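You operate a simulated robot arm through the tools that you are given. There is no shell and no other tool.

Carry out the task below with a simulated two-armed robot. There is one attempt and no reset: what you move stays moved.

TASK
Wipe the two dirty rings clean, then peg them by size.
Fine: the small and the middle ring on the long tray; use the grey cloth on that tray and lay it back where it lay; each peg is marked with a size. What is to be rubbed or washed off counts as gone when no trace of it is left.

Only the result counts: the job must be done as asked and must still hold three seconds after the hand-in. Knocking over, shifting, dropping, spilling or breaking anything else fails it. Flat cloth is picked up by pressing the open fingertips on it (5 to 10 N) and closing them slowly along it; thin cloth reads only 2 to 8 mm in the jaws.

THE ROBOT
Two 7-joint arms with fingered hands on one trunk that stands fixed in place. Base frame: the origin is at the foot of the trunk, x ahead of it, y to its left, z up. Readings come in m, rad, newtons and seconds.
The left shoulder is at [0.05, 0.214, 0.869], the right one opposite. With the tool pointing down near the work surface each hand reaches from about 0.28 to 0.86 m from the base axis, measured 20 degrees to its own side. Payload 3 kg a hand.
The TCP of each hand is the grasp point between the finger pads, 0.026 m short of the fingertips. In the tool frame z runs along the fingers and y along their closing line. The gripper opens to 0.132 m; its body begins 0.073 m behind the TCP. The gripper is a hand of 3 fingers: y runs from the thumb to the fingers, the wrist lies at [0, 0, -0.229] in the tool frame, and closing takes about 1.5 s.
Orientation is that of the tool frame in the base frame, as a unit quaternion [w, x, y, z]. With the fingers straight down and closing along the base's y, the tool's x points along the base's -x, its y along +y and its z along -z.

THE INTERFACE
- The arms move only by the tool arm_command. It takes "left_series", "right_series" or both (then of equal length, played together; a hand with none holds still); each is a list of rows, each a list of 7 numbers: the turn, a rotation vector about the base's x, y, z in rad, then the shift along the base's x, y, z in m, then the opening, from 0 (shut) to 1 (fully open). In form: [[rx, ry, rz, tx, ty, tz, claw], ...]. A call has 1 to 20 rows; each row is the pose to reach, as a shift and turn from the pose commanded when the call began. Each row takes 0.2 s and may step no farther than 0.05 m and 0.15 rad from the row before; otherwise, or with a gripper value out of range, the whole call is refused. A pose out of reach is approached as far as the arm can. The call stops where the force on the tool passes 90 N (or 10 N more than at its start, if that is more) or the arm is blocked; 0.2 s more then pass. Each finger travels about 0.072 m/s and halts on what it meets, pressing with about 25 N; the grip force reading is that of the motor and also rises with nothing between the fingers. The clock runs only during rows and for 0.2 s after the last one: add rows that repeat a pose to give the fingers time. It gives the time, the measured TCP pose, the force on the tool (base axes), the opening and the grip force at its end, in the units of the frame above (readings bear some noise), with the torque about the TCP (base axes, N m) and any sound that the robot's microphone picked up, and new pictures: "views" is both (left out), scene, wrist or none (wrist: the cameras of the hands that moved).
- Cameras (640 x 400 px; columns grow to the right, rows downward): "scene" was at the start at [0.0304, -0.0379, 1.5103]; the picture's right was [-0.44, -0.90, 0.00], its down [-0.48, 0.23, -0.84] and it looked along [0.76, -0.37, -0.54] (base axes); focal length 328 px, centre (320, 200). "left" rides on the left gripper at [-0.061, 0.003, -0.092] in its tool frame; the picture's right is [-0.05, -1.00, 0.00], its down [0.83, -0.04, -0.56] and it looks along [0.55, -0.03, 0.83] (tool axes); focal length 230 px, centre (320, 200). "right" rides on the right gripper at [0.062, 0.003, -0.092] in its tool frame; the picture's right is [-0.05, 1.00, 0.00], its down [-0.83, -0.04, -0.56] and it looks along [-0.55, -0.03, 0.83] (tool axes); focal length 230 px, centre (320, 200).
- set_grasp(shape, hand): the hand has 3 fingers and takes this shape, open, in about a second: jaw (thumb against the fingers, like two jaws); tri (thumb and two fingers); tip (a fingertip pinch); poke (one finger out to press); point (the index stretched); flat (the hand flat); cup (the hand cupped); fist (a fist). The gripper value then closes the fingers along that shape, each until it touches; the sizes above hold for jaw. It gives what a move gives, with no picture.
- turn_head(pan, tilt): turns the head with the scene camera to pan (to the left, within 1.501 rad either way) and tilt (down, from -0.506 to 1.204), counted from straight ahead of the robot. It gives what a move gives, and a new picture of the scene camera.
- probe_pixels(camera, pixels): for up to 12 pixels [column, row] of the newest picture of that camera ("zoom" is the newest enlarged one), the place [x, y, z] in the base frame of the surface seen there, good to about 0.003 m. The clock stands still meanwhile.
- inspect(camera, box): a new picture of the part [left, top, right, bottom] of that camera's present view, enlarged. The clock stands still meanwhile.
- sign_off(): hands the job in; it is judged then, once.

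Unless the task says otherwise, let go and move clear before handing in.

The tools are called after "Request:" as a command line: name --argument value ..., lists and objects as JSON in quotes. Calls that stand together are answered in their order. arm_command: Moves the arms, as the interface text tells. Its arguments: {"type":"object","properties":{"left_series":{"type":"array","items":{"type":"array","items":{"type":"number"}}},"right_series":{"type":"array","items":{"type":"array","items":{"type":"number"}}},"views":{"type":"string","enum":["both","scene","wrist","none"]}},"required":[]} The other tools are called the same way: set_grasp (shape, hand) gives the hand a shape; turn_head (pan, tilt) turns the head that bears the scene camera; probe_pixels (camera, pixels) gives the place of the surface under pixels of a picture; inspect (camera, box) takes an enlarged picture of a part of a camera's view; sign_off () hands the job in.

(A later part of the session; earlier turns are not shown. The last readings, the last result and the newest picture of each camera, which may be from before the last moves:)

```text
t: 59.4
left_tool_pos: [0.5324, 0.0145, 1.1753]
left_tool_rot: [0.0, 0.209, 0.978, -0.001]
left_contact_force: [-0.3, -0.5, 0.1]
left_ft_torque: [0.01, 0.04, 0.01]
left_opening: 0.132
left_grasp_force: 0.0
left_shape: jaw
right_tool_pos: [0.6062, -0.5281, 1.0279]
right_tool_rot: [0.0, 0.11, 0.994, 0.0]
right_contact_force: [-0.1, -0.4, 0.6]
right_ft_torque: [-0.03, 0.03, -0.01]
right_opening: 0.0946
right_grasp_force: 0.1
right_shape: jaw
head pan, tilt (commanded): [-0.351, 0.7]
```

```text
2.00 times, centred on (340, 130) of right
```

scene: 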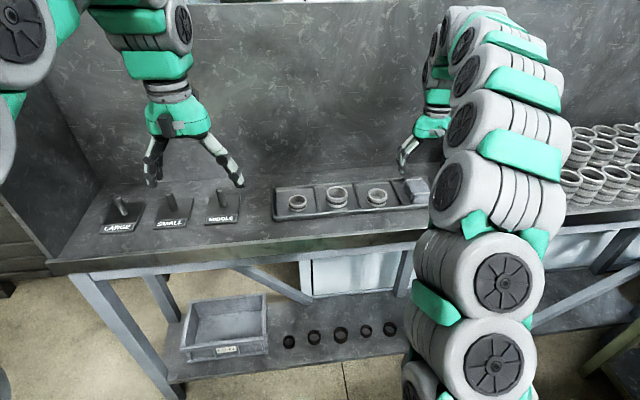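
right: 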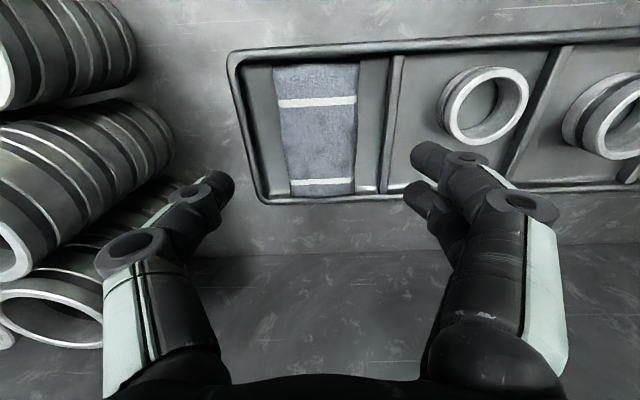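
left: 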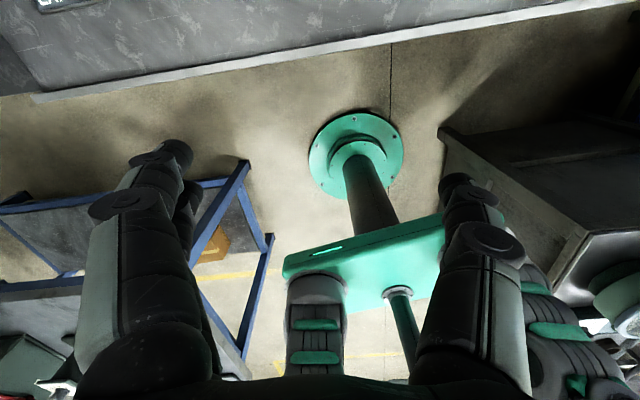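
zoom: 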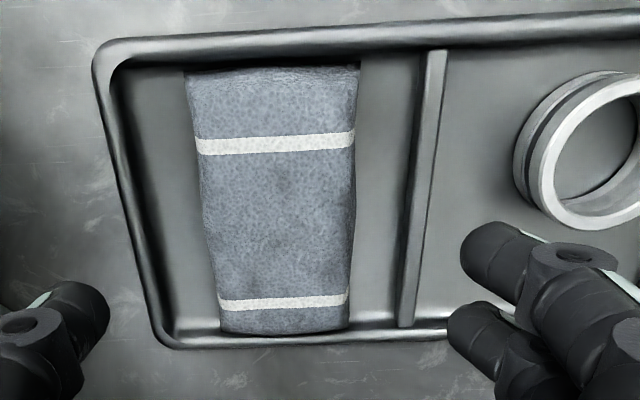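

The cloth lies flat back in its cell. Now I locate the middle ring (right view, around (485,105)) for picking.

Request:
probe_pixels --camera "right" --pixels '[[446, 112], [527, 100], [495, 70], [475, 140], [487, 105]]'

Request:
inspect --camera "scene" --box '[355, 175, 400, 215]'

Request:
probe_pixels --camera "zoom" --pixels '[[210, 175], [430, 175], [320, 120], [320, 255], [320, 215]]'

```text
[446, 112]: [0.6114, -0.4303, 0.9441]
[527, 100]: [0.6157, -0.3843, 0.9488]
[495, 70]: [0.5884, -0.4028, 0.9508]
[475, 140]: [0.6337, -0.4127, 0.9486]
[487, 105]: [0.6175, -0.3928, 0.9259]
```

```text
10.00 times, centred on (378, 195) of scene
```

zoom: 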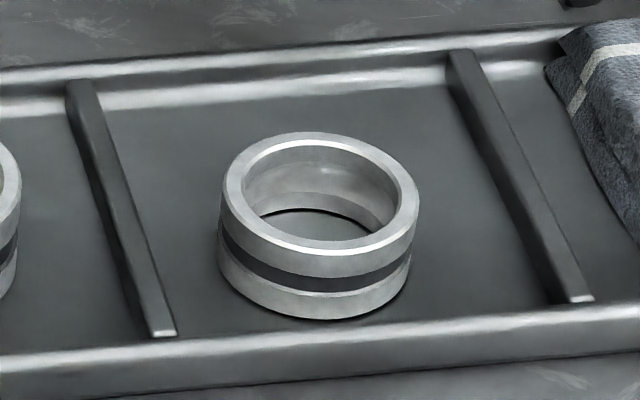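

```text
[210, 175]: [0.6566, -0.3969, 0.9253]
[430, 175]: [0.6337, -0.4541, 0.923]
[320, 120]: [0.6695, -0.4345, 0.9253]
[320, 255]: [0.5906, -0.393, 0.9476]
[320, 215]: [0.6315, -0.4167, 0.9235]
```

Middle ring centre is about (0.612,-0.407), top z 0.9485. I move above it with the jaws at about 80 mm and look.

Request:
arm_command --right_series '[[0, 0, 0, 0.002, 0.04, 0.005, 0.68], [0, 0, 0, 0.004, 0.08, 0.005, 0.64], [0, 0, 0, 0.006, 0.12, 0.0, 0.62], [0, 0, 0, 0.006, 0.1205, -0.02, 0.62], [0, 0, 0, 0.006, 0.1205, -0.02, 0.62]]' --views "both"

```text
t: 60.5
left_tool_pos: [0.5333, 0.0146, 1.1759]
left_tool_rot: [0.0, 0.209, 0.978, 0.0]
left_contact_force: [0.0, 1.5, -0.1]
left_ft_torque: [-0.01, 0.01, -0.01]
left_opening: 0.1319
left_grasp_force: 0.1
left_shape: jaw
right_tool_pos: [0.6116, -0.4063, 1.0093]
right_tool_rot: [0.0, 0.111, 0.994, 0.0]
right_contact_force: [-0.2, 0.3, 0.4]
right_ft_torque: [-0.01, -0.01, 0.01]
right_opening: 0.0824
right_grasp_force: 0.1
right_shape: jaw
head pan, tilt (commanded): [-0.351, 0.7]
```

scene: 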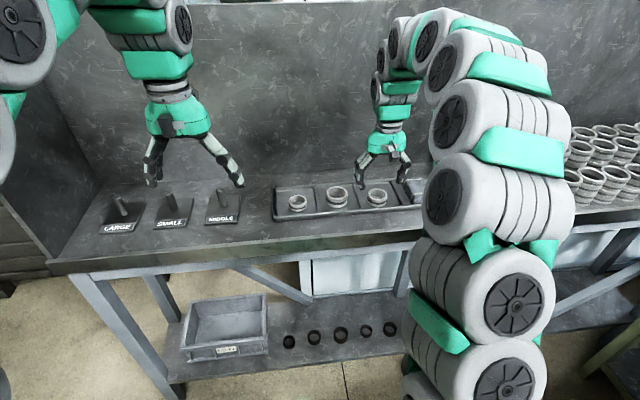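
right: 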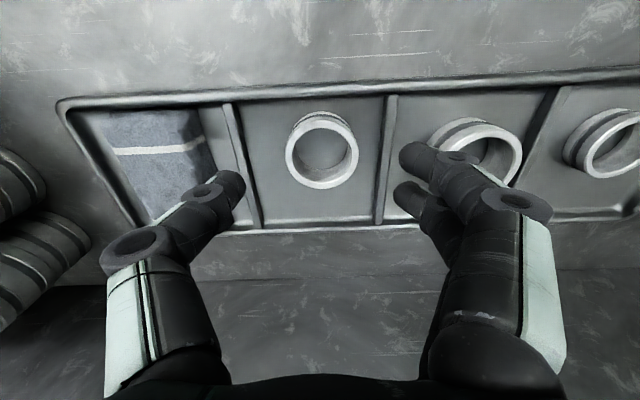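

The ring is centred under the jaws (px 321,155). I narrow the jaws to 66 mm to stay clear of the large ring, then descend to z 0.963.

Request:
arm_command --right_series '[[0, 0, 0, 0, -0.0005, 0, 0.5], [0, 0, 0, 0, -0.0005, -0.005, 0.5], [0, 0, 0, 0, -0.0005, -0.025, 0.5], [0, 0, 0, 0, -0.0005, -0.04, 0.5], [0, 0, 0, 0, -0.0005, -0.046, 0.5], [0, 0, 0, 0, -0.0005, -0.046, 0.5]]' --views "wrist"

```text
t: 62.0
left_tool_pos: [0.5339, 0.0155, 1.1746]
left_tool_rot: [0.0, 0.209, 0.978, 0.0]
left_contact_force: [0.1, -0.2, -0.2]
left_ft_torque: [-0.01, -0.01, -0.02]
left_opening: 0.1318
left_grasp_force: 0.1
left_shape: jaw
right_tool_pos: [0.6118, -0.4089, 0.9608]
right_tool_rot: [0.0, 0.11, 0.994, 0.0]
right_contact_force: [0.3, 0.5, -0.3]
right_ft_torque: [-0.04, -0.01, 0.02]
right_opening: 0.0668
right_grasp_force: 0.1
right_shape: jaw
head pan, tilt (commanded): [-0.351, 0.7]
```

right: 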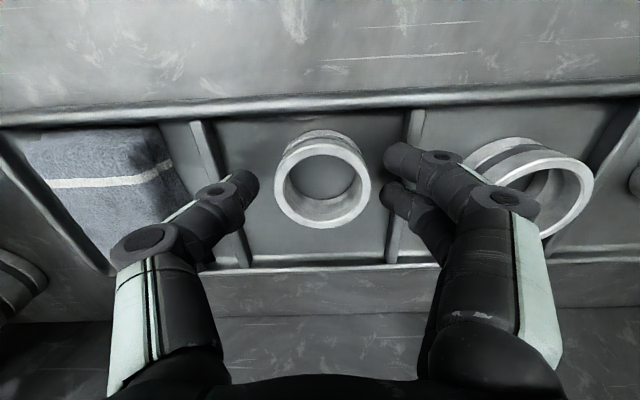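

The fingertips straddle the ring (ring centre at (323,185)), no contacts. I close on it.

Request:
arm_command --right_series '[[0, 0, 0, 0, 0, 0, 0.45], [0, 0, 0, 0, 0, 0, 0.4], [0, 0, 0, 0, 0, 0, 0.36], [0, 0, 0, 0, 0, 0, 0.32], [0, 0, 0, 0, 0, 0, 0.3], [0, 0, 0, 0, 0, 0, 0.3]]' --views "wrist"

```text
t: 63.4
left_tool_pos: [0.533, 0.0139, 1.1749]
left_tool_rot: [-0.001, 0.209, 0.978, 0.0]
left_contact_force: [0.1, 0.2, 0.5]
left_ft_torque: [0.0, 0.02, 0.01]
left_opening: 0.1319
left_grasp_force: 0.1
left_shape: jaw
right_tool_pos: [0.6118, -0.4072, 0.9618]
right_tool_rot: [0.0, 0.111, 0.994, 0.0]
right_contact_force: [-0.2, 0.3, 0.3]
right_ft_torque: [-0.01, -0.02, 0.0]
right_opening: 0.0433
right_grasp_force: 24.7
right_shape: jaw
head pan, tilt (commanded): [-0.351, 0.7]
```

right: 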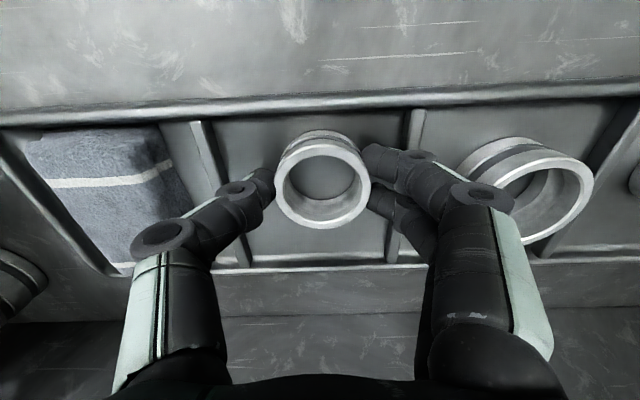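

Gripped (43 mm, 24.7 N) by thumb and two fingers. I lift it straight up.

Request:
arm_command --right_series '[[0, 0, 0, 0, 0, 0.01, 0.28], [0, 0, 0, 0, 0, 0.03, 0.28], [0, 0, 0, 0, 0, 0.06, 0.28], [0, 0, 0, 0, 0, 0.1, 0.28], [0, 0, 0, 0, 0, 0.12, 0.28], [0, 0, 0, 0, 0, 0.12, 0.28]]' --views "both"

Request:
inspect --camera "right" --box '[230, 110, 430, 250]'

```text
t: 64.8
left_tool_pos: [0.5338, 0.0144, 1.1745]
left_tool_rot: [0.0, 0.209, 0.978, 0.0]
left_contact_force: [0.7, 0.3, -0.8]
left_ft_torque: [-0.01, 0.02, -0.04]
left_opening: 0.1319
left_grasp_force: 0.1
left_shape: jaw
right_tool_pos: [0.611, -0.4068, 1.0809]
right_tool_rot: [-0.001, 0.111, 0.994, 0.0]
right_contact_force: [-0.4, -0.6, -1.0]
right_ft_torque: [0.02, 0.03, -0.03]
right_opening: 0.0433
right_grasp_force: 24.4
right_shape: jaw
head pan, tilt (commanded): [-0.351, 0.7]
```

scene: 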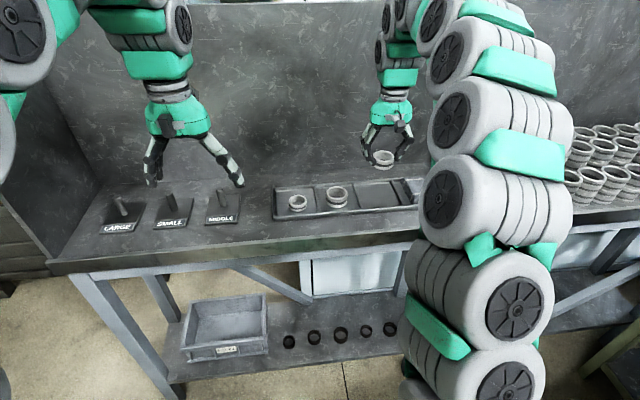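
right: 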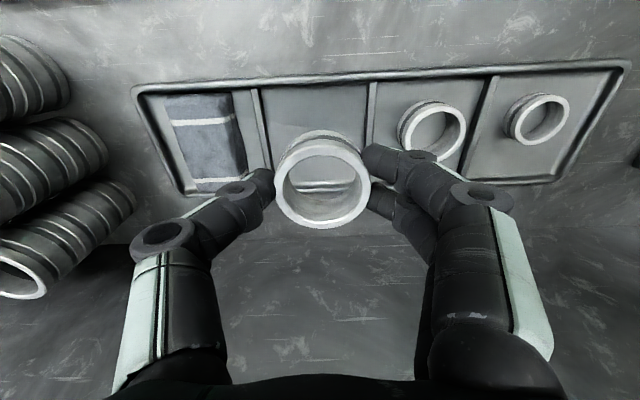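

```text
2.86 times, centred on (330, 180) of right
```

zoom: 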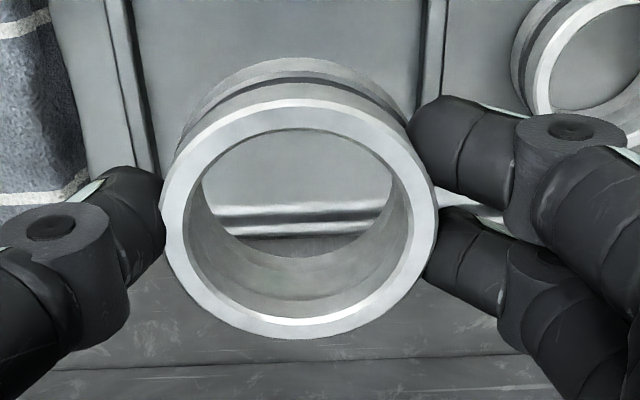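

The middle ring is held, bright and clean. I probe its rim in the hand to learn its exact centre, and the MIDDLE peg in the scene.

Request:
probe_pixels --camera "zoom" --pixels '[[172, 220], [426, 215], [300, 113], [300, 325], [175, 160], [400, 130], [200, 300], [400, 300]]'

Request:
inspect --camera "scene" --box '[150, 175, 250, 235]'

Request:
probe_pixels --camera "zoom" --pixels '[[448, 100], [455, 105], [442, 100], [466, 175], [455, 175], [478, 170], [455, 130], [138, 130], [147, 135], [170, 205], [160, 205], [182, 200]]'

```text
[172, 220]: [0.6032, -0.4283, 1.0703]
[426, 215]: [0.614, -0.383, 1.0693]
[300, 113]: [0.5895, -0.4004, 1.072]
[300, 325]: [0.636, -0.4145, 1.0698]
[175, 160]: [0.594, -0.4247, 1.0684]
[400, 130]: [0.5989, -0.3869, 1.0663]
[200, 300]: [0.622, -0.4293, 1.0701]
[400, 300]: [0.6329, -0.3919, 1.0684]
```

```text
6.40 times, centred on (200, 205) of scene
```

zoom: 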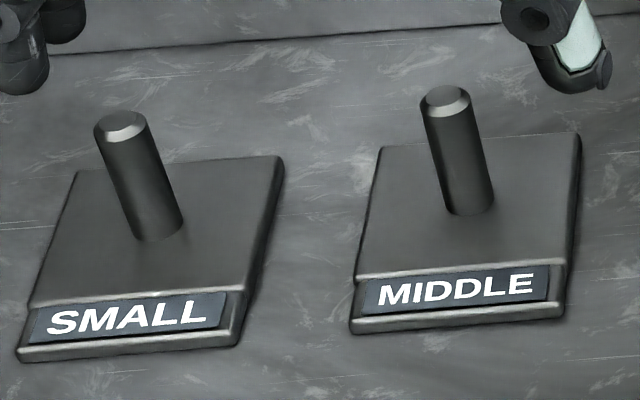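

```text
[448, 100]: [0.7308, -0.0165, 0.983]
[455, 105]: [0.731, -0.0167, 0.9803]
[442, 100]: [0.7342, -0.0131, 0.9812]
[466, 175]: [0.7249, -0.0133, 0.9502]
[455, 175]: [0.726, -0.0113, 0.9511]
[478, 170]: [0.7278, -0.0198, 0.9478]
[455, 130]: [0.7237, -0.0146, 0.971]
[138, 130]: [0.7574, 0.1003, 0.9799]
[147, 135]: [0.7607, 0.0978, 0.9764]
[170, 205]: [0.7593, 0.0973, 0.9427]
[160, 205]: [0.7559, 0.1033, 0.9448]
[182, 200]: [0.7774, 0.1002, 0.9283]
```

The ring sits centred on the TCP (top 11 mm below it, bottom 35 mm below). The MIDDLE peg axis is at about (0.734,-0.0145), top z 0.983. The left hand would be in the way there, so I first retract it to the left.

Request:
arm_command --left_series '[[0, 0, 0, -0.03, 0.03, 0.005, 1], [0, 0, 0, -0.06, 0.065, 0.01, 1], [0, 0, 0, -0.09, 0.1, 0.015, 1], [0, 0, 0, -0.11, 0.14, 0.02, 1], [0, 0, 0, -0.13, 0.18, 0.02, 1], [0, 0, 0, -0.15, 0.22, 0.02, 1], [0, 0, 0, -0.16, 0.26, 0.02, 1], [0, 0, 0, -0.17, 0.29, 0.02, 1]]' --views "both"

```text
t: 66.5
left_tool_pos: [0.3628, 0.3054, 1.1953]
left_tool_rot: [0.0, 0.21, 0.978, 0.0]
left_contact_force: [0.7, -0.1, 0.1]
left_ft_torque: [0.0, 0.0, -0.04]
left_opening: 0.1317
left_grasp_force: 0.0
left_shape: jaw
right_tool_pos: [0.6101, -0.408, 1.0816]
right_tool_rot: [0.0, 0.111, 0.994, 0.0]
right_contact_force: [-0.3, -0.7, -1.9]
right_ft_torque: [0.02, 0.03, 0.01]
right_opening: 0.0431
right_grasp_force: 25.6
right_shape: jaw
head pan, tilt (commanded): [-0.351, 0.7]
```

scene: 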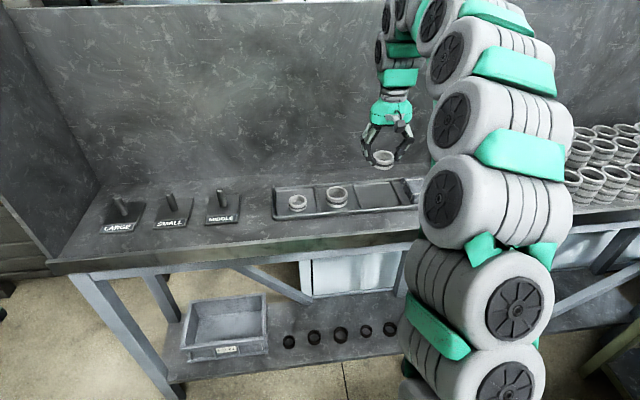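
left: 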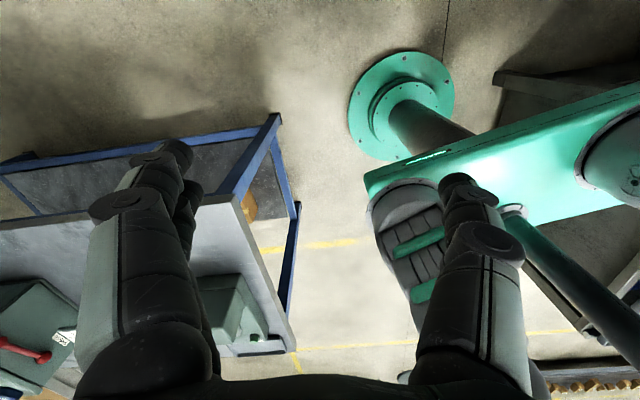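

The way is clear. I carry the middle ring at this height to above the MIDDLE peg.

Request:
arm_command --right_series '[[0, 0, 0, 0.013, 0.042, 0, 0.28], [0, 0, 0, 0.027, 0.086, 0, 0.28], [0, 0, 0, 0.041, 0.13, 0, 0.28], [0, 0, 0, 0.055, 0.174, 0, 0.28], [0, 0, 0, 0.069, 0.218, 0, 0.28], [0, 0, 0, 0.083, 0.262, 0, 0.28], [0, 0, 0, 0.097, 0.306, 0, 0.28], [0, 0, 0, 0.111, 0.35, 0, 0.28], [0, 0, 0, 0.123, 0.392, -0.01, 0.28], [0, 0, 0, 0.123, 0.392, -0.015, 0.28], [0, 0, 0, 0.123, 0.392, -0.015, 0.28]]' --views "both"

Request:
inspect --camera "right" --box '[230, 110, 430, 250]'

```text
t: 69.0
left_tool_pos: [0.3633, 0.3051, 1.194]
left_tool_rot: [0.0, 0.21, 0.978, 0.001]
left_contact_force: [0.1, -0.3, 0.6]
left_ft_torque: [-0.01, 0.04, -0.01]
left_opening: 0.1318
left_grasp_force: 0.0
left_shape: jaw
right_tool_pos: [0.7354, -0.0157, 1.0674]
right_tool_rot: [0.0, 0.111, 0.994, 0.0]
right_contact_force: [1.0, 0.0, -1.2]
right_ft_torque: [-0.01, -0.01, -0.02]
right_opening: 0.0428
right_grasp_force: 24.8
right_shape: jaw
head pan, tilt (commanded): [-0.351, 0.7]
```

scene: 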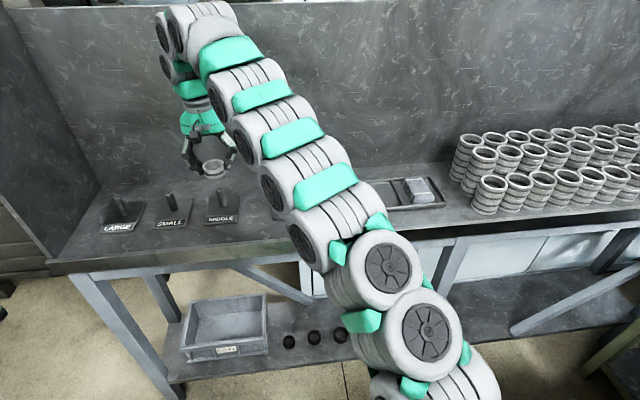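
right: 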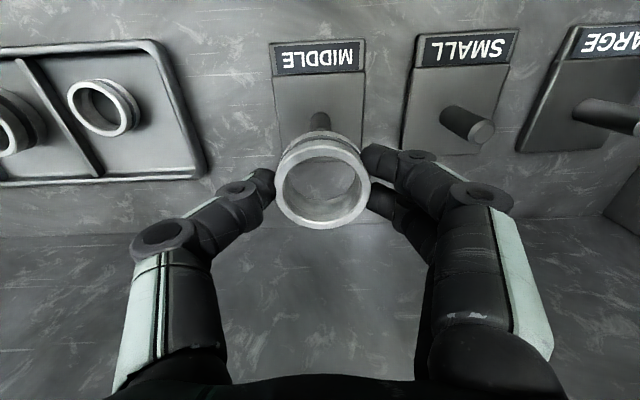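

```text
2.86 times, centred on (330, 180) of right
```

zoom: 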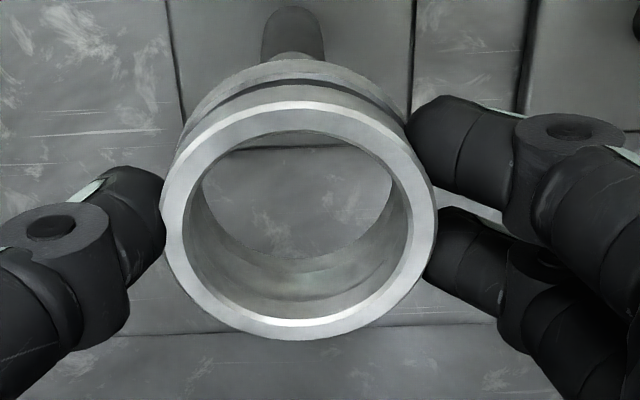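

The peg's base projects at (320,122), exactly where a centred peg should be. I lower the ring over the peg partway and check the force.

Request:
arm_command --right_series '[[0, 0, 0, -0.0005, 0.0005, -0.02, 0.28], [0, 0, 0, -0.0005, 0.0005, -0.04, 0.28], [0, 0, 0, -0.0005, 0.0005, -0.055, 0.28], [0, 0, 0, -0.0005, 0.0005, -0.065, 0.28], [0, 0, 0, -0.0005, 0.0005, -0.065, 0.28]]' --views "wrist"

Request:
inspect --camera "right" --box '[230, 110, 430, 250]'

```text
t: 70.2
left_tool_pos: [0.3621, 0.3049, 1.194]
left_tool_rot: [0.0, 0.21, 0.978, 0.0]
left_contact_force: [-0.5, -0.5, 0.1]
left_ft_torque: [0.01, -0.01, 0.0]
left_opening: 0.132
left_grasp_force: 0.1
left_shape: jaw
right_tool_pos: [0.7354, -0.015, 1.0008]
right_tool_rot: [0.0, 0.111, 0.994, -0.001]
right_contact_force: [0.1, 0.5, -0.5]
right_ft_torque: [-0.04, -0.03, -0.02]
right_opening: 0.043
right_grasp_force: 25.4
right_shape: jaw
head pan, tilt (commanded): [-0.351, 0.7]
```

right: 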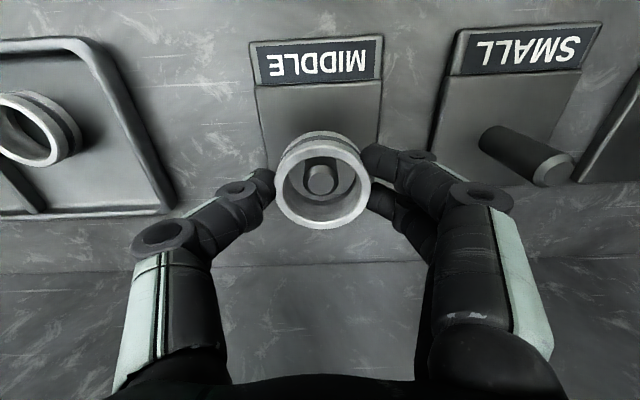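

```text
2.86 times, centred on (330, 180) of right
```

zoom: 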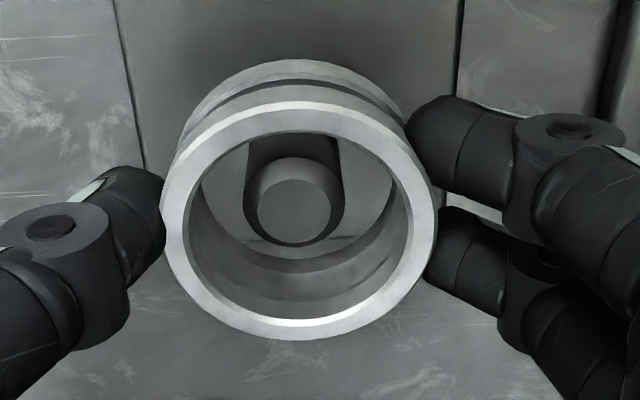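

The peg top is centred inside the ring. I lower on toward the plate.

Request:
arm_command --right_series '[[0, 0, 0, 0, 0, -0.015, 0.28], [0, 0, 0, 0, 0, -0.027, 0.28], [0, 0, 0, 0, 0, -0.034, 0.28], [0, 0, 0, 0, 0, -0.0355, 0.28], [0, 0, 0, 0, 0, -0.0355, 0.28]]' --views "none"

```text
t: 71.3
left_tool_pos: [0.3627, 0.3052, 1.1954]
left_tool_rot: [0.0, 0.209, 0.978, -0.001]
left_contact_force: [0.5, 0.0, 0.4]
left_ft_torque: [0.0, 0.0, 0.03]
left_opening: 0.1319
left_grasp_force: 0.1
left_shape: jaw
right_tool_pos: [0.7337, -0.0146, 0.9658]
right_tool_rot: [0.0, 0.111, 0.994, 0.0]
right_contact_force: [-0.7, -0.2, -1.5]
right_ft_torque: [0.01, 0.04, -0.02]
right_opening: 0.0431
right_grasp_force: 25.6
right_shape: jaw
head pan, tilt (commanded): [-0.351, 0.7]
```

Not yet touching the plate at z 0.966. I go down in 1 mm steps.

Request:
arm_command --right_series '[[0, 0, 0, 0, 0, -0.001, 0.28], [0, 0, 0, 0, 0, -0.002, 0.28], [0, 0, 0, 0, 0, -0.002, 0.28]]' --views "none"

```text
t: 72.2
left_tool_pos: [0.3619, 0.3057, 1.1945]
left_tool_rot: [0.001, 0.209, 0.978, 0.0]
left_contact_force: [-0.3, -0.2, 1.0]
left_ft_torque: [0.02, 0.0, 0.03]
left_opening: 0.1316
left_grasp_force: 0.1
left_shape: jaw
right_tool_pos: [0.7345, -0.0152, 0.9642]
right_tool_rot: [0.001, 0.111, 0.994, 0.0]
right_contact_force: [-3.5, -0.8, 13.3]
right_ft_torque: [-0.07, 0.06, -0.01]
right_opening: 0.0434
right_grasp_force: 25.3
right_shape: jaw
head pan, tilt (commanded): [-0.351, 0.7]
```

The ring is down on the plate (13 N). I ease off 1 mm, open, and rise clear.

Request:
arm_command --right_series '[[0, 0, 0, 0, 0, 0.0012, 0.3], [0, 0, 0, 0, 0, 0.0012, 0.36], [0, 0, 0, 0, 0, 0.0012, 0.42], [0, 0, 0, 0, 0, 0.0012, 0.5], [0, 0, 0, 0, 0, 0.003, 0.54], [0, 0, 0, 0, 0, 0.02, 0.56], [0, 0, 0, 0, 0, 0.05, 0.56], [0, 0, 0, 0, 0, 0.09, 0.56], [0, 0, 0, 0, 0, 0.12, 0.56]]' --views "both"

Request:
inspect --camera "right" --box '[230, 60, 430, 200]'

```text
t: 74.2
left_tool_pos: [0.3637, 0.3054, 1.1937]
left_tool_rot: [-0.001, 0.21, 0.978, 0.0]
left_contact_force: [-0.3, 0.4, 0.7]
left_ft_torque: [0.02, 0.0, 0.01]
left_opening: 0.1319
left_grasp_force: 0.1
left_shape: jaw
right_tool_pos: [0.73, -0.0161, 1.0753]
right_tool_rot: [0.0, 0.111, 0.994, 0.0]
right_contact_force: [-0.5, 0.4, -0.9]
right_ft_torque: [-0.02, -0.04, 0.0]
right_opening: 0.0733
right_grasp_force: 0.1
right_shape: jaw
right hand out of reach, approached as far as the arm can: row 9
head pan, tilt (commanded): [-0.351, 0.7]
```

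scene: 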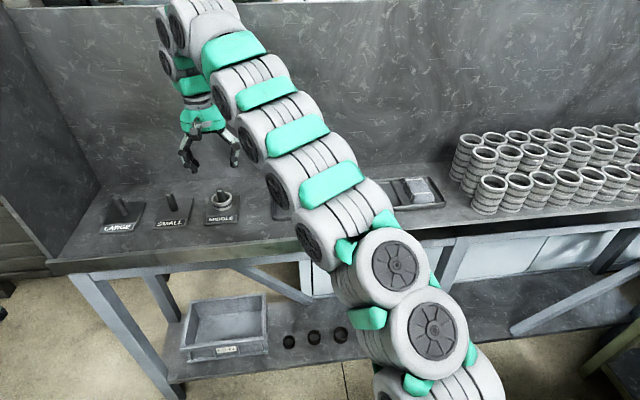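
right: 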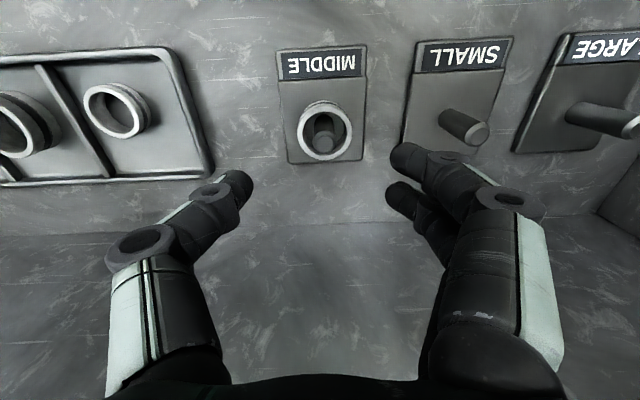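

```text
2.86 times, centred on (330, 130) of right
```

zoom: 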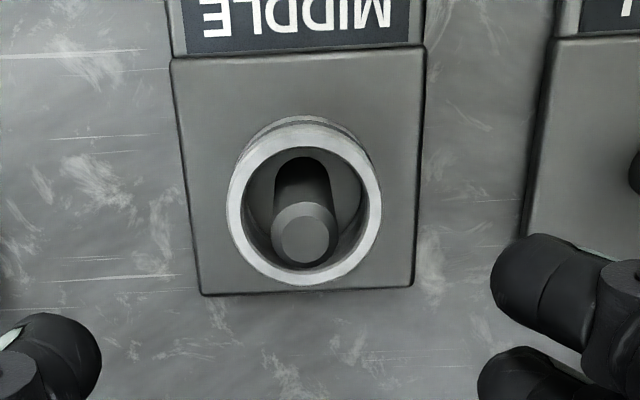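

The middle ring sits on the MIDDLE peg, and the right arm is at its reach limit there, so the left hand will do the small ring. I retract the right hand back to the right.

Request:
arm_command --right_series '[[0, 0, 0, -0.02, -0.03, 0.0, 0.6], [0, 0, 0, -0.04, -0.07, 0.005, 0.6], [0, 0, 0, -0.065, -0.11, 0.015, 0.6], [0, 0, 0, -0.09, -0.15, 0.025, 0.6], [0, 0, 0, -0.115, -0.19, 0.035, 0.6], [0, 0, 0, -0.14, -0.23, 0.045, 0.6], [0, 0, 0, -0.165, -0.27, 0.055, 0.6], [0, 0, 0, -0.19, -0.31, 0.065, 0.6], [0, 0, 0, -0.22, -0.345, 0.075, 0.6], [0, 0, 0, -0.26, -0.365, 0.085, 0.6], [0, 0, 0, -0.3, -0.38, 0.1, 0.6]]' --views "scene"

Request:
inspect --camera "scene" --box '[190, 170, 420, 230]'

```text
t: 76.5
left_tool_pos: [0.3631, 0.3052, 1.1935]
left_tool_rot: [0.0, 0.21, 0.978, 0.0]
left_contact_force: [-1.1, 0.7, -0.4]
left_ft_torque: [0.01, -0.04, -0.04]
left_opening: 0.132
left_grasp_force: 0.0
left_shape: jaw
right_tool_pos: [0.4293, -0.396, 1.1757]
right_tool_rot: [-0.002, 0.11, 0.994, 0.0]
right_contact_force: [-0.2, -0.4, -0.1]
right_ft_torque: [0.0, -0.01, 0.02]
right_opening: 0.0786
right_grasp_force: 0.1
right_shape: jaw
head pan, tilt (commanded): [-0.351, 0.7]
```

scene: 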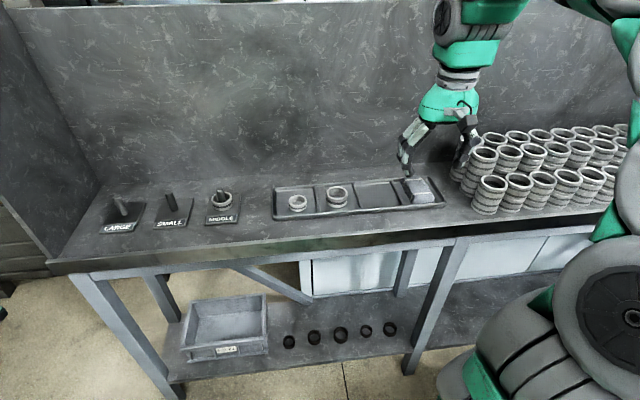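

```text
2.78 times, centred on (305, 200) of scene
```

zoom: 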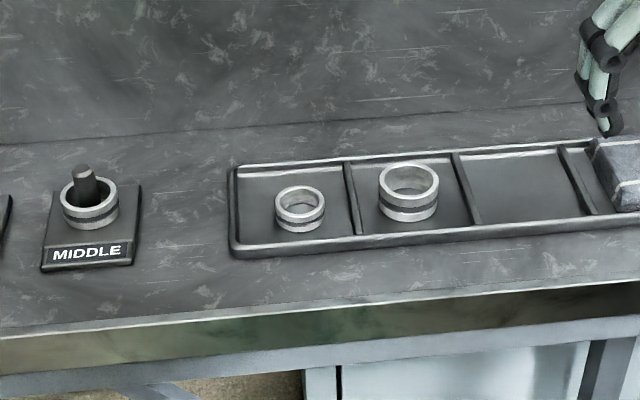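

All clear. Now I locate the small ring precisely for the left hand.

Request:
inspect --camera "scene" --box '[275, 182, 325, 222]'

Request:
probe_pixels --camera "zoom" --pixels '[[220, 190], [380, 185], [300, 133], [300, 235], [300, 250], [270, 215], [330, 215], [465, 90], [505, 290], [55, 150], [300, 210], [480, 180]]'

```text
10.00 times, centred on (300, 202) of scene
```

zoom: 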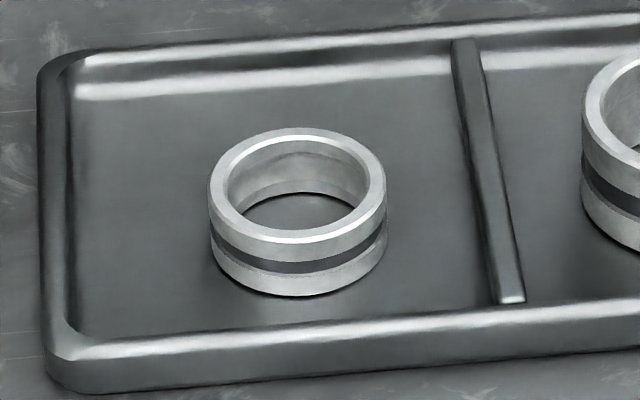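

```text
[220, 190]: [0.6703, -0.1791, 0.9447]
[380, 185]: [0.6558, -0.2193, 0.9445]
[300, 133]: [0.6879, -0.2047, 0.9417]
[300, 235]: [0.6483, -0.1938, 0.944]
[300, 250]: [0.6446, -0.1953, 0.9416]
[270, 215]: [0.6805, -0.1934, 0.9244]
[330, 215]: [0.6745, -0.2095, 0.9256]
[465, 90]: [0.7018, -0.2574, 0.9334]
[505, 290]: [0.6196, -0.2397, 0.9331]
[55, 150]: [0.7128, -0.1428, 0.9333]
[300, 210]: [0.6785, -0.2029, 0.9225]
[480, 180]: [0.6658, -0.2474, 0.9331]
```

The small ring is centred near (0.666,-0.1995). I swing the left hand toward it, turning it to the tray's alignment.

Request:
arm_command --left_series '[[0, 0, 0.02, 0.017, -0.04, -0.008, 0.9], [0, 0, 0.04, 0.034, -0.082, -0.016, 0.8], [0, 0, 0.06, 0.051, -0.124, -0.024, 0.7], [0, 0, 0.08, 0.068, -0.166, -0.032, 0.62], [0, 0, 0.1, 0.085, -0.208, -0.04, 0.62], [0, 0, 0.12, 0.102, -0.25, -0.05, 0.62], [0, 0, 0.14, 0.119, -0.292, -0.06, 0.62], [0, 0, 0.16, 0.136, -0.334, -0.07, 0.62], [0, 0, 0.18, 0.153, -0.376, -0.08, 0.62], [0, 0, 0.2, 0.17, -0.416, -0.088, 0.62], [0, 0, 0.2, 0.187, -0.455, -0.094, 0.62], [0, 0, 0.2, 0.187, -0.455, -0.094, 0.62]]' --views "both"

```text
t: 79.2
left_tool_pos: [0.5505, -0.1512, 1.1011]
left_tool_rot: [-0.001, 0.109, 0.994, 0.0]
left_contact_force: [-0.4, 0.1, -0.1]
left_ft_torque: [0.02, 0.0, -0.03]
left_opening: 0.082
left_grasp_force: 0.0
left_shape: jaw
right_tool_pos: [0.4298, -0.3952, 1.1756]
right_tool_rot: [-0.001, 0.11, 0.994, 0.0]
right_contact_force: [-1.0, 0.2, 1.0]
right_ft_torque: [0.0, -0.01, -0.01]
right_opening: 0.0786
right_grasp_force: 0.2
right_shape: jaw
head pan, tilt (commanded): [-0.351, 0.7]
```

scene: 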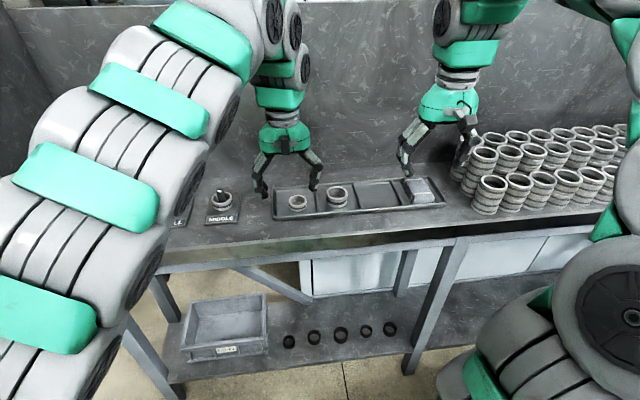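
left: 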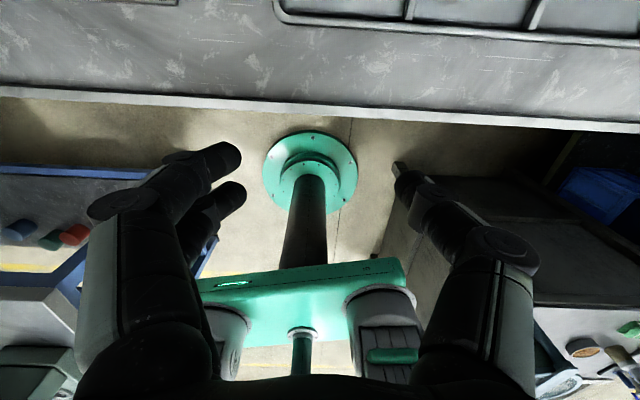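

Moving on to just above the small ring with the left hand.

Request:
arm_command --left_series '[[0, 0, 0, 0.03, -0.012, -0.024, 0.62], [0, 0, 0, 0.06, -0.025, -0.048, 0.62], [0, 0, 0, 0.09, -0.038, -0.072, 0.6], [0, 0, 0, 0.1155, -0.0483, -0.091, 0.6], [0, 0, 0, 0.1155, -0.0483, -0.091, 0.6]]' --views "both"

```text
t: 80.3
left_tool_pos: [0.666, -0.1997, 1.0101]
left_tool_rot: [0.0, 0.11, 0.994, 0.001]
left_contact_force: [0.8, -0.6, 0.4]
left_ft_torque: [0.03, 0.0, -0.02]
left_opening: 0.0798
left_grasp_force: 0.1
left_shape: jaw
right_tool_pos: [0.43, -0.3958, 1.1753]
right_tool_rot: [0.0, 0.11, 0.994, 0.0]
right_contact_force: [-0.2, 0.0, -0.1]
right_ft_torque: [-0.02, 0.03, -0.01]
right_opening: 0.0786
right_grasp_force: 0.1
right_shape: jaw
head pan, tilt (commanded): [-0.351, 0.7]
```

scene: 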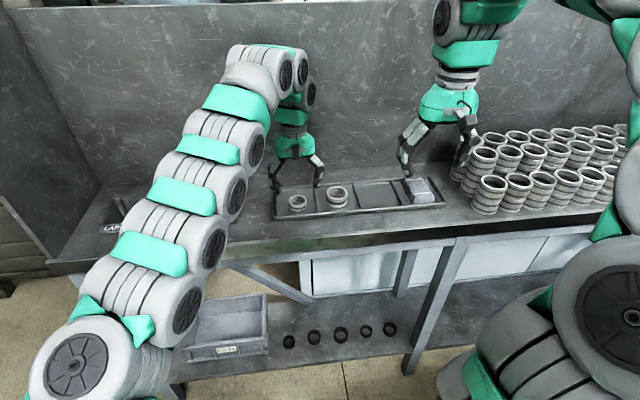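
left: 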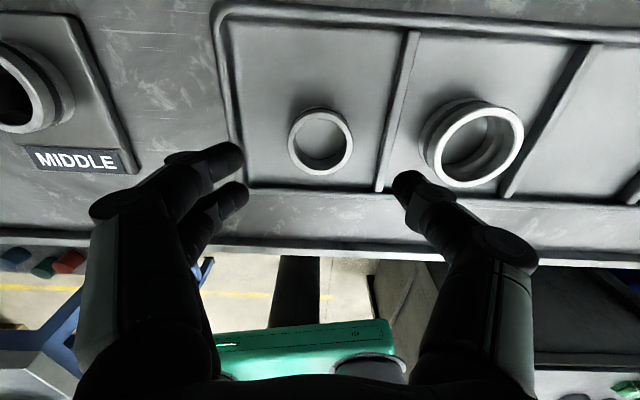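

The small ring appears at (320,143) in the left view. I probe its rim from here to confirm centring.

Request:
probe_pixels --camera "left" --pixels '[[291, 143], [350, 143], [321, 113], [321, 172], [321, 145], [300, 122], [342, 122], [300, 165], [342, 165]]'

Request:
inspect --camera "left" --box '[230, 80, 430, 220]'

```text
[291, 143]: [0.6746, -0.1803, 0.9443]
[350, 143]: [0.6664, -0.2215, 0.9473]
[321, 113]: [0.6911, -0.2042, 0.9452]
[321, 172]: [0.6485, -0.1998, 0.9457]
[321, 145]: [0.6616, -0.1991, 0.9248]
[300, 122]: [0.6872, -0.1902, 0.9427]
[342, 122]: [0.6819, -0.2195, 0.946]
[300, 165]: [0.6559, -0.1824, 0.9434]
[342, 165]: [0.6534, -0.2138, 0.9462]
```

```text
2.86 times, centred on (330, 150) of left
```

zoom: 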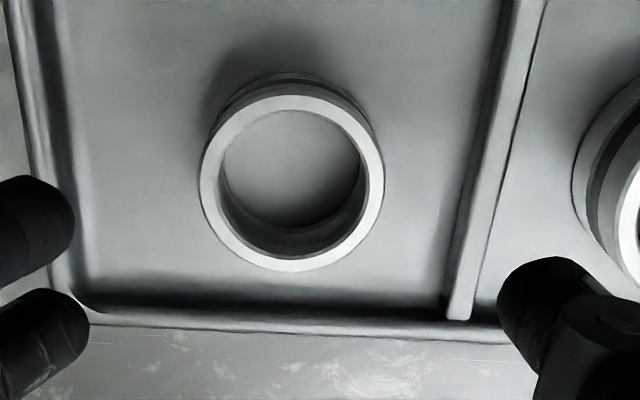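

Averaged centre is (0.669,-0.201). I correct 3 mm, narrow the jaws to about 64 mm and descend to z 0.961 as for the other ring.

Request:
arm_command --left_series '[[0, 0, 0, 0.003, -0.001, 0, 0.49], [0, 0, 0, 0.003, -0.001, -0.01, 0.49], [0, 0, 0, 0.003, -0.001, -0.025, 0.49], [0, 0, 0, 0.003, -0.001, -0.04, 0.49], [0, 0, 0, 0.003, -0.001, -0.049, 0.49], [0, 0, 0, 0.003, -0.001, -0.049, 0.49]]' --views "wrist"

```text
t: 81.8
left_tool_pos: [0.669, -0.1996, 0.9618]
left_tool_rot: [0.0, 0.111, 0.994, 0.0]
left_contact_force: [-0.5, 0.0, 0.5]
left_ft_torque: [-0.03, 0.01, 0.01]
left_opening: 0.0653
left_grasp_force: 0.0
left_shape: jaw
right_tool_pos: [0.4303, -0.3955, 1.1747]
right_tool_rot: [0.0, 0.111, 0.994, 0.001]
right_contact_force: [1.4, 0.2, 1.2]
right_ft_torque: [0.0, -0.01, -0.01]
right_opening: 0.0787
right_grasp_force: 0.1
right_shape: jaw
head pan, tilt (commanded): [-0.351, 0.7]
```

left: 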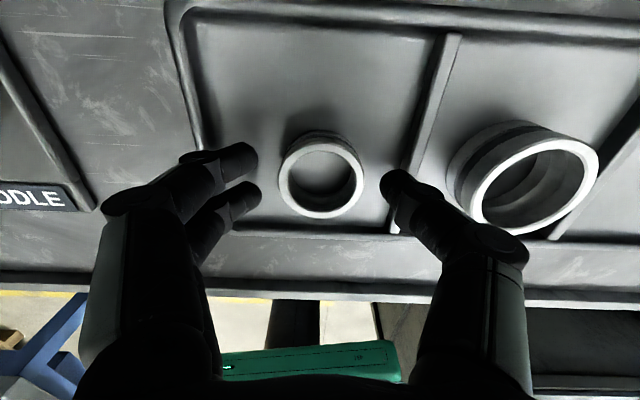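

The ring is centred between the fingertips (321,178). I close on it.

Request:
arm_command --left_series '[[0, 0, 0, 0, 0, -0.001, 0.44], [0, 0, 0, 0, 0, -0.001, 0.38], [0, 0, 0, 0, 0, -0.001, 0.33], [0, 0, 0, 0, 0, -0.001, 0.28], [0, 0, 0, 0, 0, -0.001, 0.25], [0, 0, 0, 0, 0, -0.001, 0.22], [0, 0, 0, 0, 0, -0.001, 0.22]]' --views "wrist"

```text
t: 83.3
left_tool_pos: [0.6685, -0.1992, 0.9599]
left_tool_rot: [0.0, 0.11, 0.994, 0.0]
left_contact_force: [0.8, 0.4, -0.1]
left_ft_torque: [-0.01, -0.01, -0.05]
left_opening: 0.0382
left_grasp_force: 24.7
left_shape: jaw
right_tool_pos: [0.4295, -0.397, 1.1749]
right_tool_rot: [0.0, 0.11, 0.994, 0.001]
right_contact_force: [-0.8, -0.2, -0.7]
right_ft_torque: [0.02, 0.02, 0.0]
right_opening: 0.0788
right_grasp_force: 0.1
right_shape: jaw
head pan, tilt (commanded): [-0.351, 0.7]
```

left: 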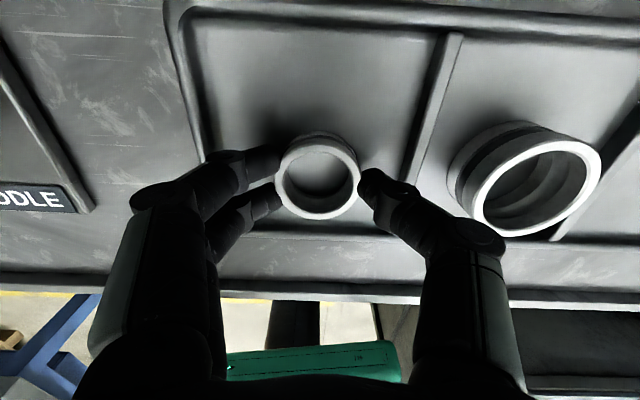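

Gripped firmly. I lift it up 5 cm and then draw it back toward the robot and up.

Request:
arm_command --left_series '[[0, 0, 0, 0, 0, 0.01, 0.2], [0, 0, 0, 0, 0, 0.025, 0.2], [0, 0, 0, 0, 0, 0.045, 0.2], [0, 0, 0, -0.02, 0.01, 0.06, 0.2], [0, 0, 0, -0.045, 0.03, 0.08, 0.2], [0, 0, 0, -0.06, 0.06, 0.1, 0.2], [0, 0, 0, -0.06, 0.06, 0.1, 0.2]]' --views "both"

Request:
inspect --camera "left" --box '[220, 100, 420, 240]'

```text
t: 85.0
left_tool_pos: [0.6076, -0.1396, 1.0599]
left_tool_rot: [0.0, 0.11, 0.994, 0.0]
left_contact_force: [-0.2, -0.2, -0.6]
left_ft_torque: [-0.01, 0.01, 0.01]
left_opening: 0.0382
left_grasp_force: 25.0
left_shape: jaw
right_tool_pos: [0.4298, -0.3956, 1.1756]
right_tool_rot: [-0.001, 0.111, 0.994, 0.0]
right_contact_force: [-0.6, -0.4, -0.3]
right_ft_torque: [0.01, -0.01, 0.02]
right_opening: 0.0787
right_grasp_force: 0.1
right_shape: jaw
head pan, tilt (commanded): [-0.351, 0.7]
```

scene: 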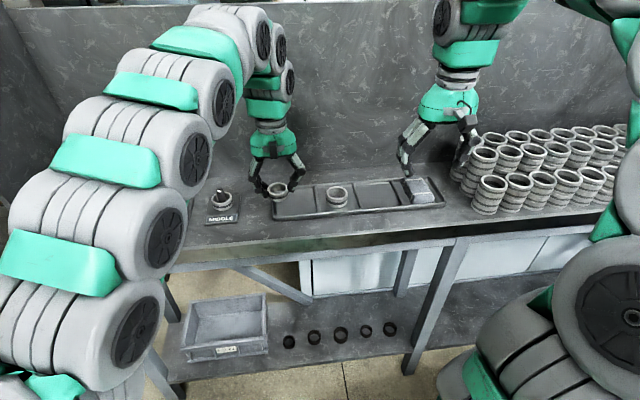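
left: 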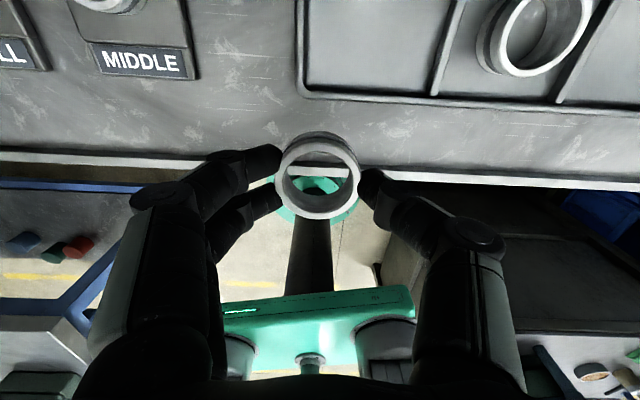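

```text
2.86 times, centred on (320, 170) of left
```

zoom: 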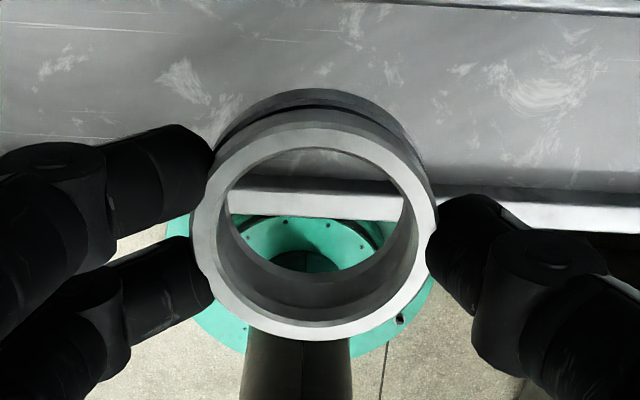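

Ring held and clean-looking. I probe its rim in the hand to get its offset from the TCP.

Request:
probe_pixels --camera "zoom" --pixels '[[200, 225], [430, 225], [315, 130], [315, 330], [225, 160], [400, 155], [235, 300], [395, 300]]'

```text
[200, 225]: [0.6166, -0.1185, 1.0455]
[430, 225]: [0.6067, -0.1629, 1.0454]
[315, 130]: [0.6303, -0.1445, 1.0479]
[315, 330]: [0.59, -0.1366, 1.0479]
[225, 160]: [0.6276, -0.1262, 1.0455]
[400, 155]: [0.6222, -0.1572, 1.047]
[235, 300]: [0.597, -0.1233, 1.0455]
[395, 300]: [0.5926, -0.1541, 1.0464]
```

The ring centre is (+2.8,-0.9) mm from the TCP, bottom 35 mm below. SMALL peg axis is about (0.764,0.106). I move sideways first, then forward, staying above the pegs.

Request:
arm_command --left_series '[[0, 0, 0, 0, 0.045, 0, 0.2], [0, 0, 0, 0, 0.09, 0, 0.2], [0, 0, 0, 0, 0.135, 0, 0.2], [0, 0, 0, 0, 0.18, 0, 0.2], [0, 0, 0, 0.01, 0.225, 0, 0.2], [0, 0, 0, 0.04, 0.246, -0.003, 0.2], [0, 0, 0, 0.08, 0.2466, -0.007, 0.2], [0, 0, 0, 0.12, 0.2466, -0.012, 0.2], [0, 0, 0, 0.1535, 0.2466, -0.018, 0.2], [0, 0, 0, 0.1535, 0.2466, -0.018, 0.2]]' --views "both"

Request:
inspect --camera "left" --box '[220, 60, 420, 200]'

```text
t: 87.2
left_tool_pos: [0.7636, 0.1067, 1.0423]
left_tool_rot: [0.0, 0.111, 0.994, 0.001]
left_contact_force: [0.0, -0.2, -0.3]
left_ft_torque: [0.03, -0.01, -0.03]
left_opening: 0.0382
left_grasp_force: 25.4
left_shape: jaw
right_tool_pos: [0.43, -0.3963, 1.175]
right_tool_rot: [0.0, 0.111, 0.994, 0.001]
right_contact_force: [-0.2, 0.4, 0.7]
right_ft_torque: [0.04, 0.01, 0.0]
right_opening: 0.0788
right_grasp_force: 0.0
right_shape: jaw
head pan, tilt (commanded): [-0.351, 0.7]
```

scene: 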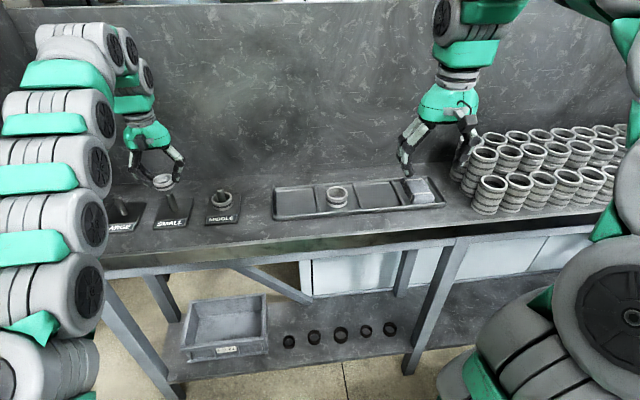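
left: 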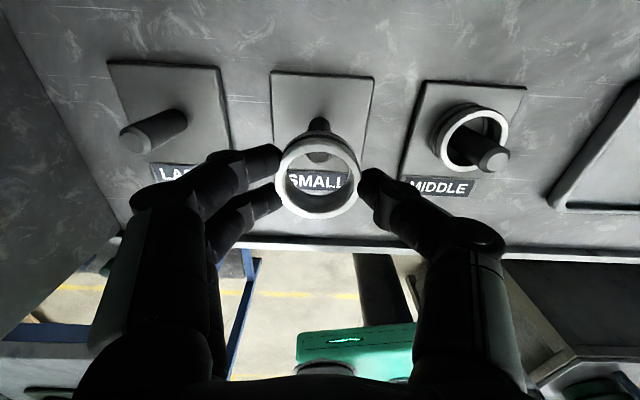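

```text
2.86 times, centred on (320, 130) of left
```

zoom: 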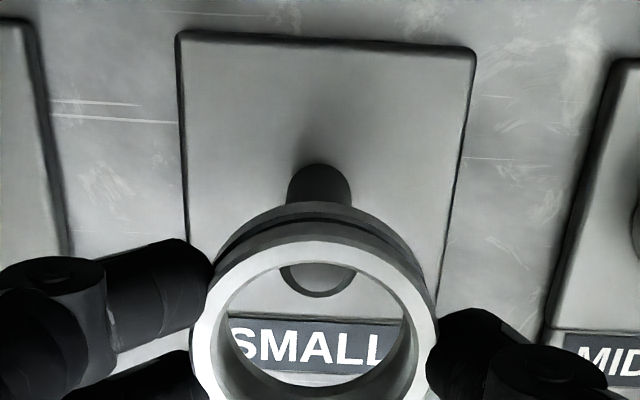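

The peg lies on the TCP axis; the ring centre is about 3 mm beyond it, so I pull back 2.5 mm and lower the ring partway over the peg.

Request:
arm_command --left_series '[[0, 0, 0, -0.0025, 0.001, 0, 0.2], [0, 0, 0, -0.0025, 0.001, -0.012, 0.2], [0, 0, 0, -0.0025, 0.001, -0.024, 0.2], [0, 0, 0, -0.0025, 0.001, -0.034, 0.2], [0, 0, 0, -0.0025, 0.001, -0.034, 0.2]]' --views "wrist"

Request:
inspect --camera "left" --box '[220, 100, 420, 240]'

```text
t: 88.3
left_tool_pos: [0.7598, 0.1072, 1.0082]
left_tool_rot: [0.0, 0.111, 0.994, 0.0]
left_contact_force: [0.3, -0.3, -0.6]
left_ft_torque: [0.01, 0.06, -0.03]
left_opening: 0.0383
left_grasp_force: 24.8
left_shape: jaw
right_tool_pos: [0.4303, -0.3958, 1.1743]
right_tool_rot: [0.0, 0.111, 0.994, 0.001]
right_contact_force: [0.8, 0.0, 0.2]
right_ft_torque: [0.0, -0.01, 0.04]
right_opening: 0.0788
right_grasp_force: 0.1
right_shape: jaw
head pan, tilt (commanded): [-0.351, 0.7]
```

left: 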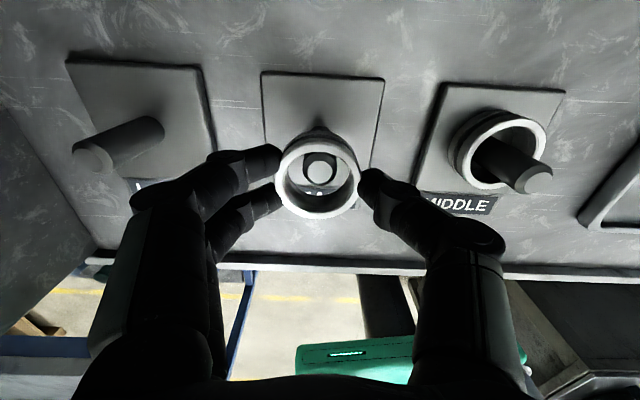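

```text
2.86 times, centred on (320, 170) of left
```

zoom: 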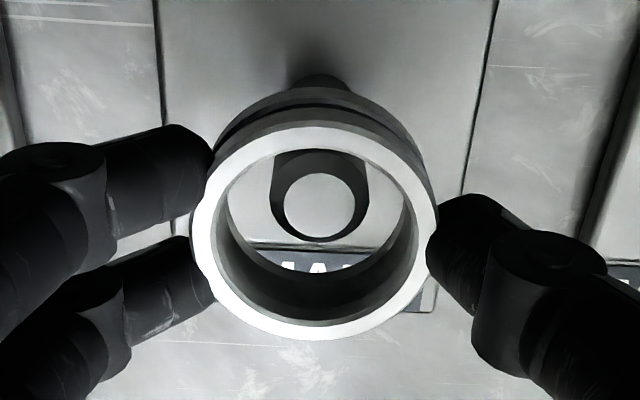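

The peg's top shows inside the ring, about 2 mm off centre toward the robot with 6 mm of play. I correct that and lower to near the plate.

Request:
arm_command --left_series '[[0, 0, 0, -0.002, -0.0007, 0, 0.2], [0, 0, 0, -0.002, -0.0007, -0.015, 0.2], [0, 0, 0, -0.002, -0.0007, -0.03, 0.2], [0, 0, 0, -0.002, -0.0007, -0.04, 0.2], [0, 0, 0, -0.002, -0.0007, -0.0425, 0.2], [0, 0, 0, -0.002, -0.0007, -0.0425, 0.2]]' --views "none"

```text
t: 89.8
left_tool_pos: [0.7577, 0.1069, 0.9643]
left_tool_rot: [0.0, 0.111, 0.994, 0.001]
left_contact_force: [-0.3, -0.2, -1.1]
left_ft_torque: [0.03, -0.01, 0.0]
left_opening: 0.0383
left_grasp_force: 24.9
left_shape: jaw
right_tool_pos: [0.4309, -0.3956, 1.1751]
right_tool_rot: [0.0, 0.111, 0.994, 0.0]
right_contact_force: [0.2, 0.6, 0.1]
right_ft_torque: [-0.01, 0.0, 0.01]
right_opening: 0.0785
right_grasp_force: 0.1
right_shape: jaw
head pan, tilt (commanded): [-0.351, 0.7]
```

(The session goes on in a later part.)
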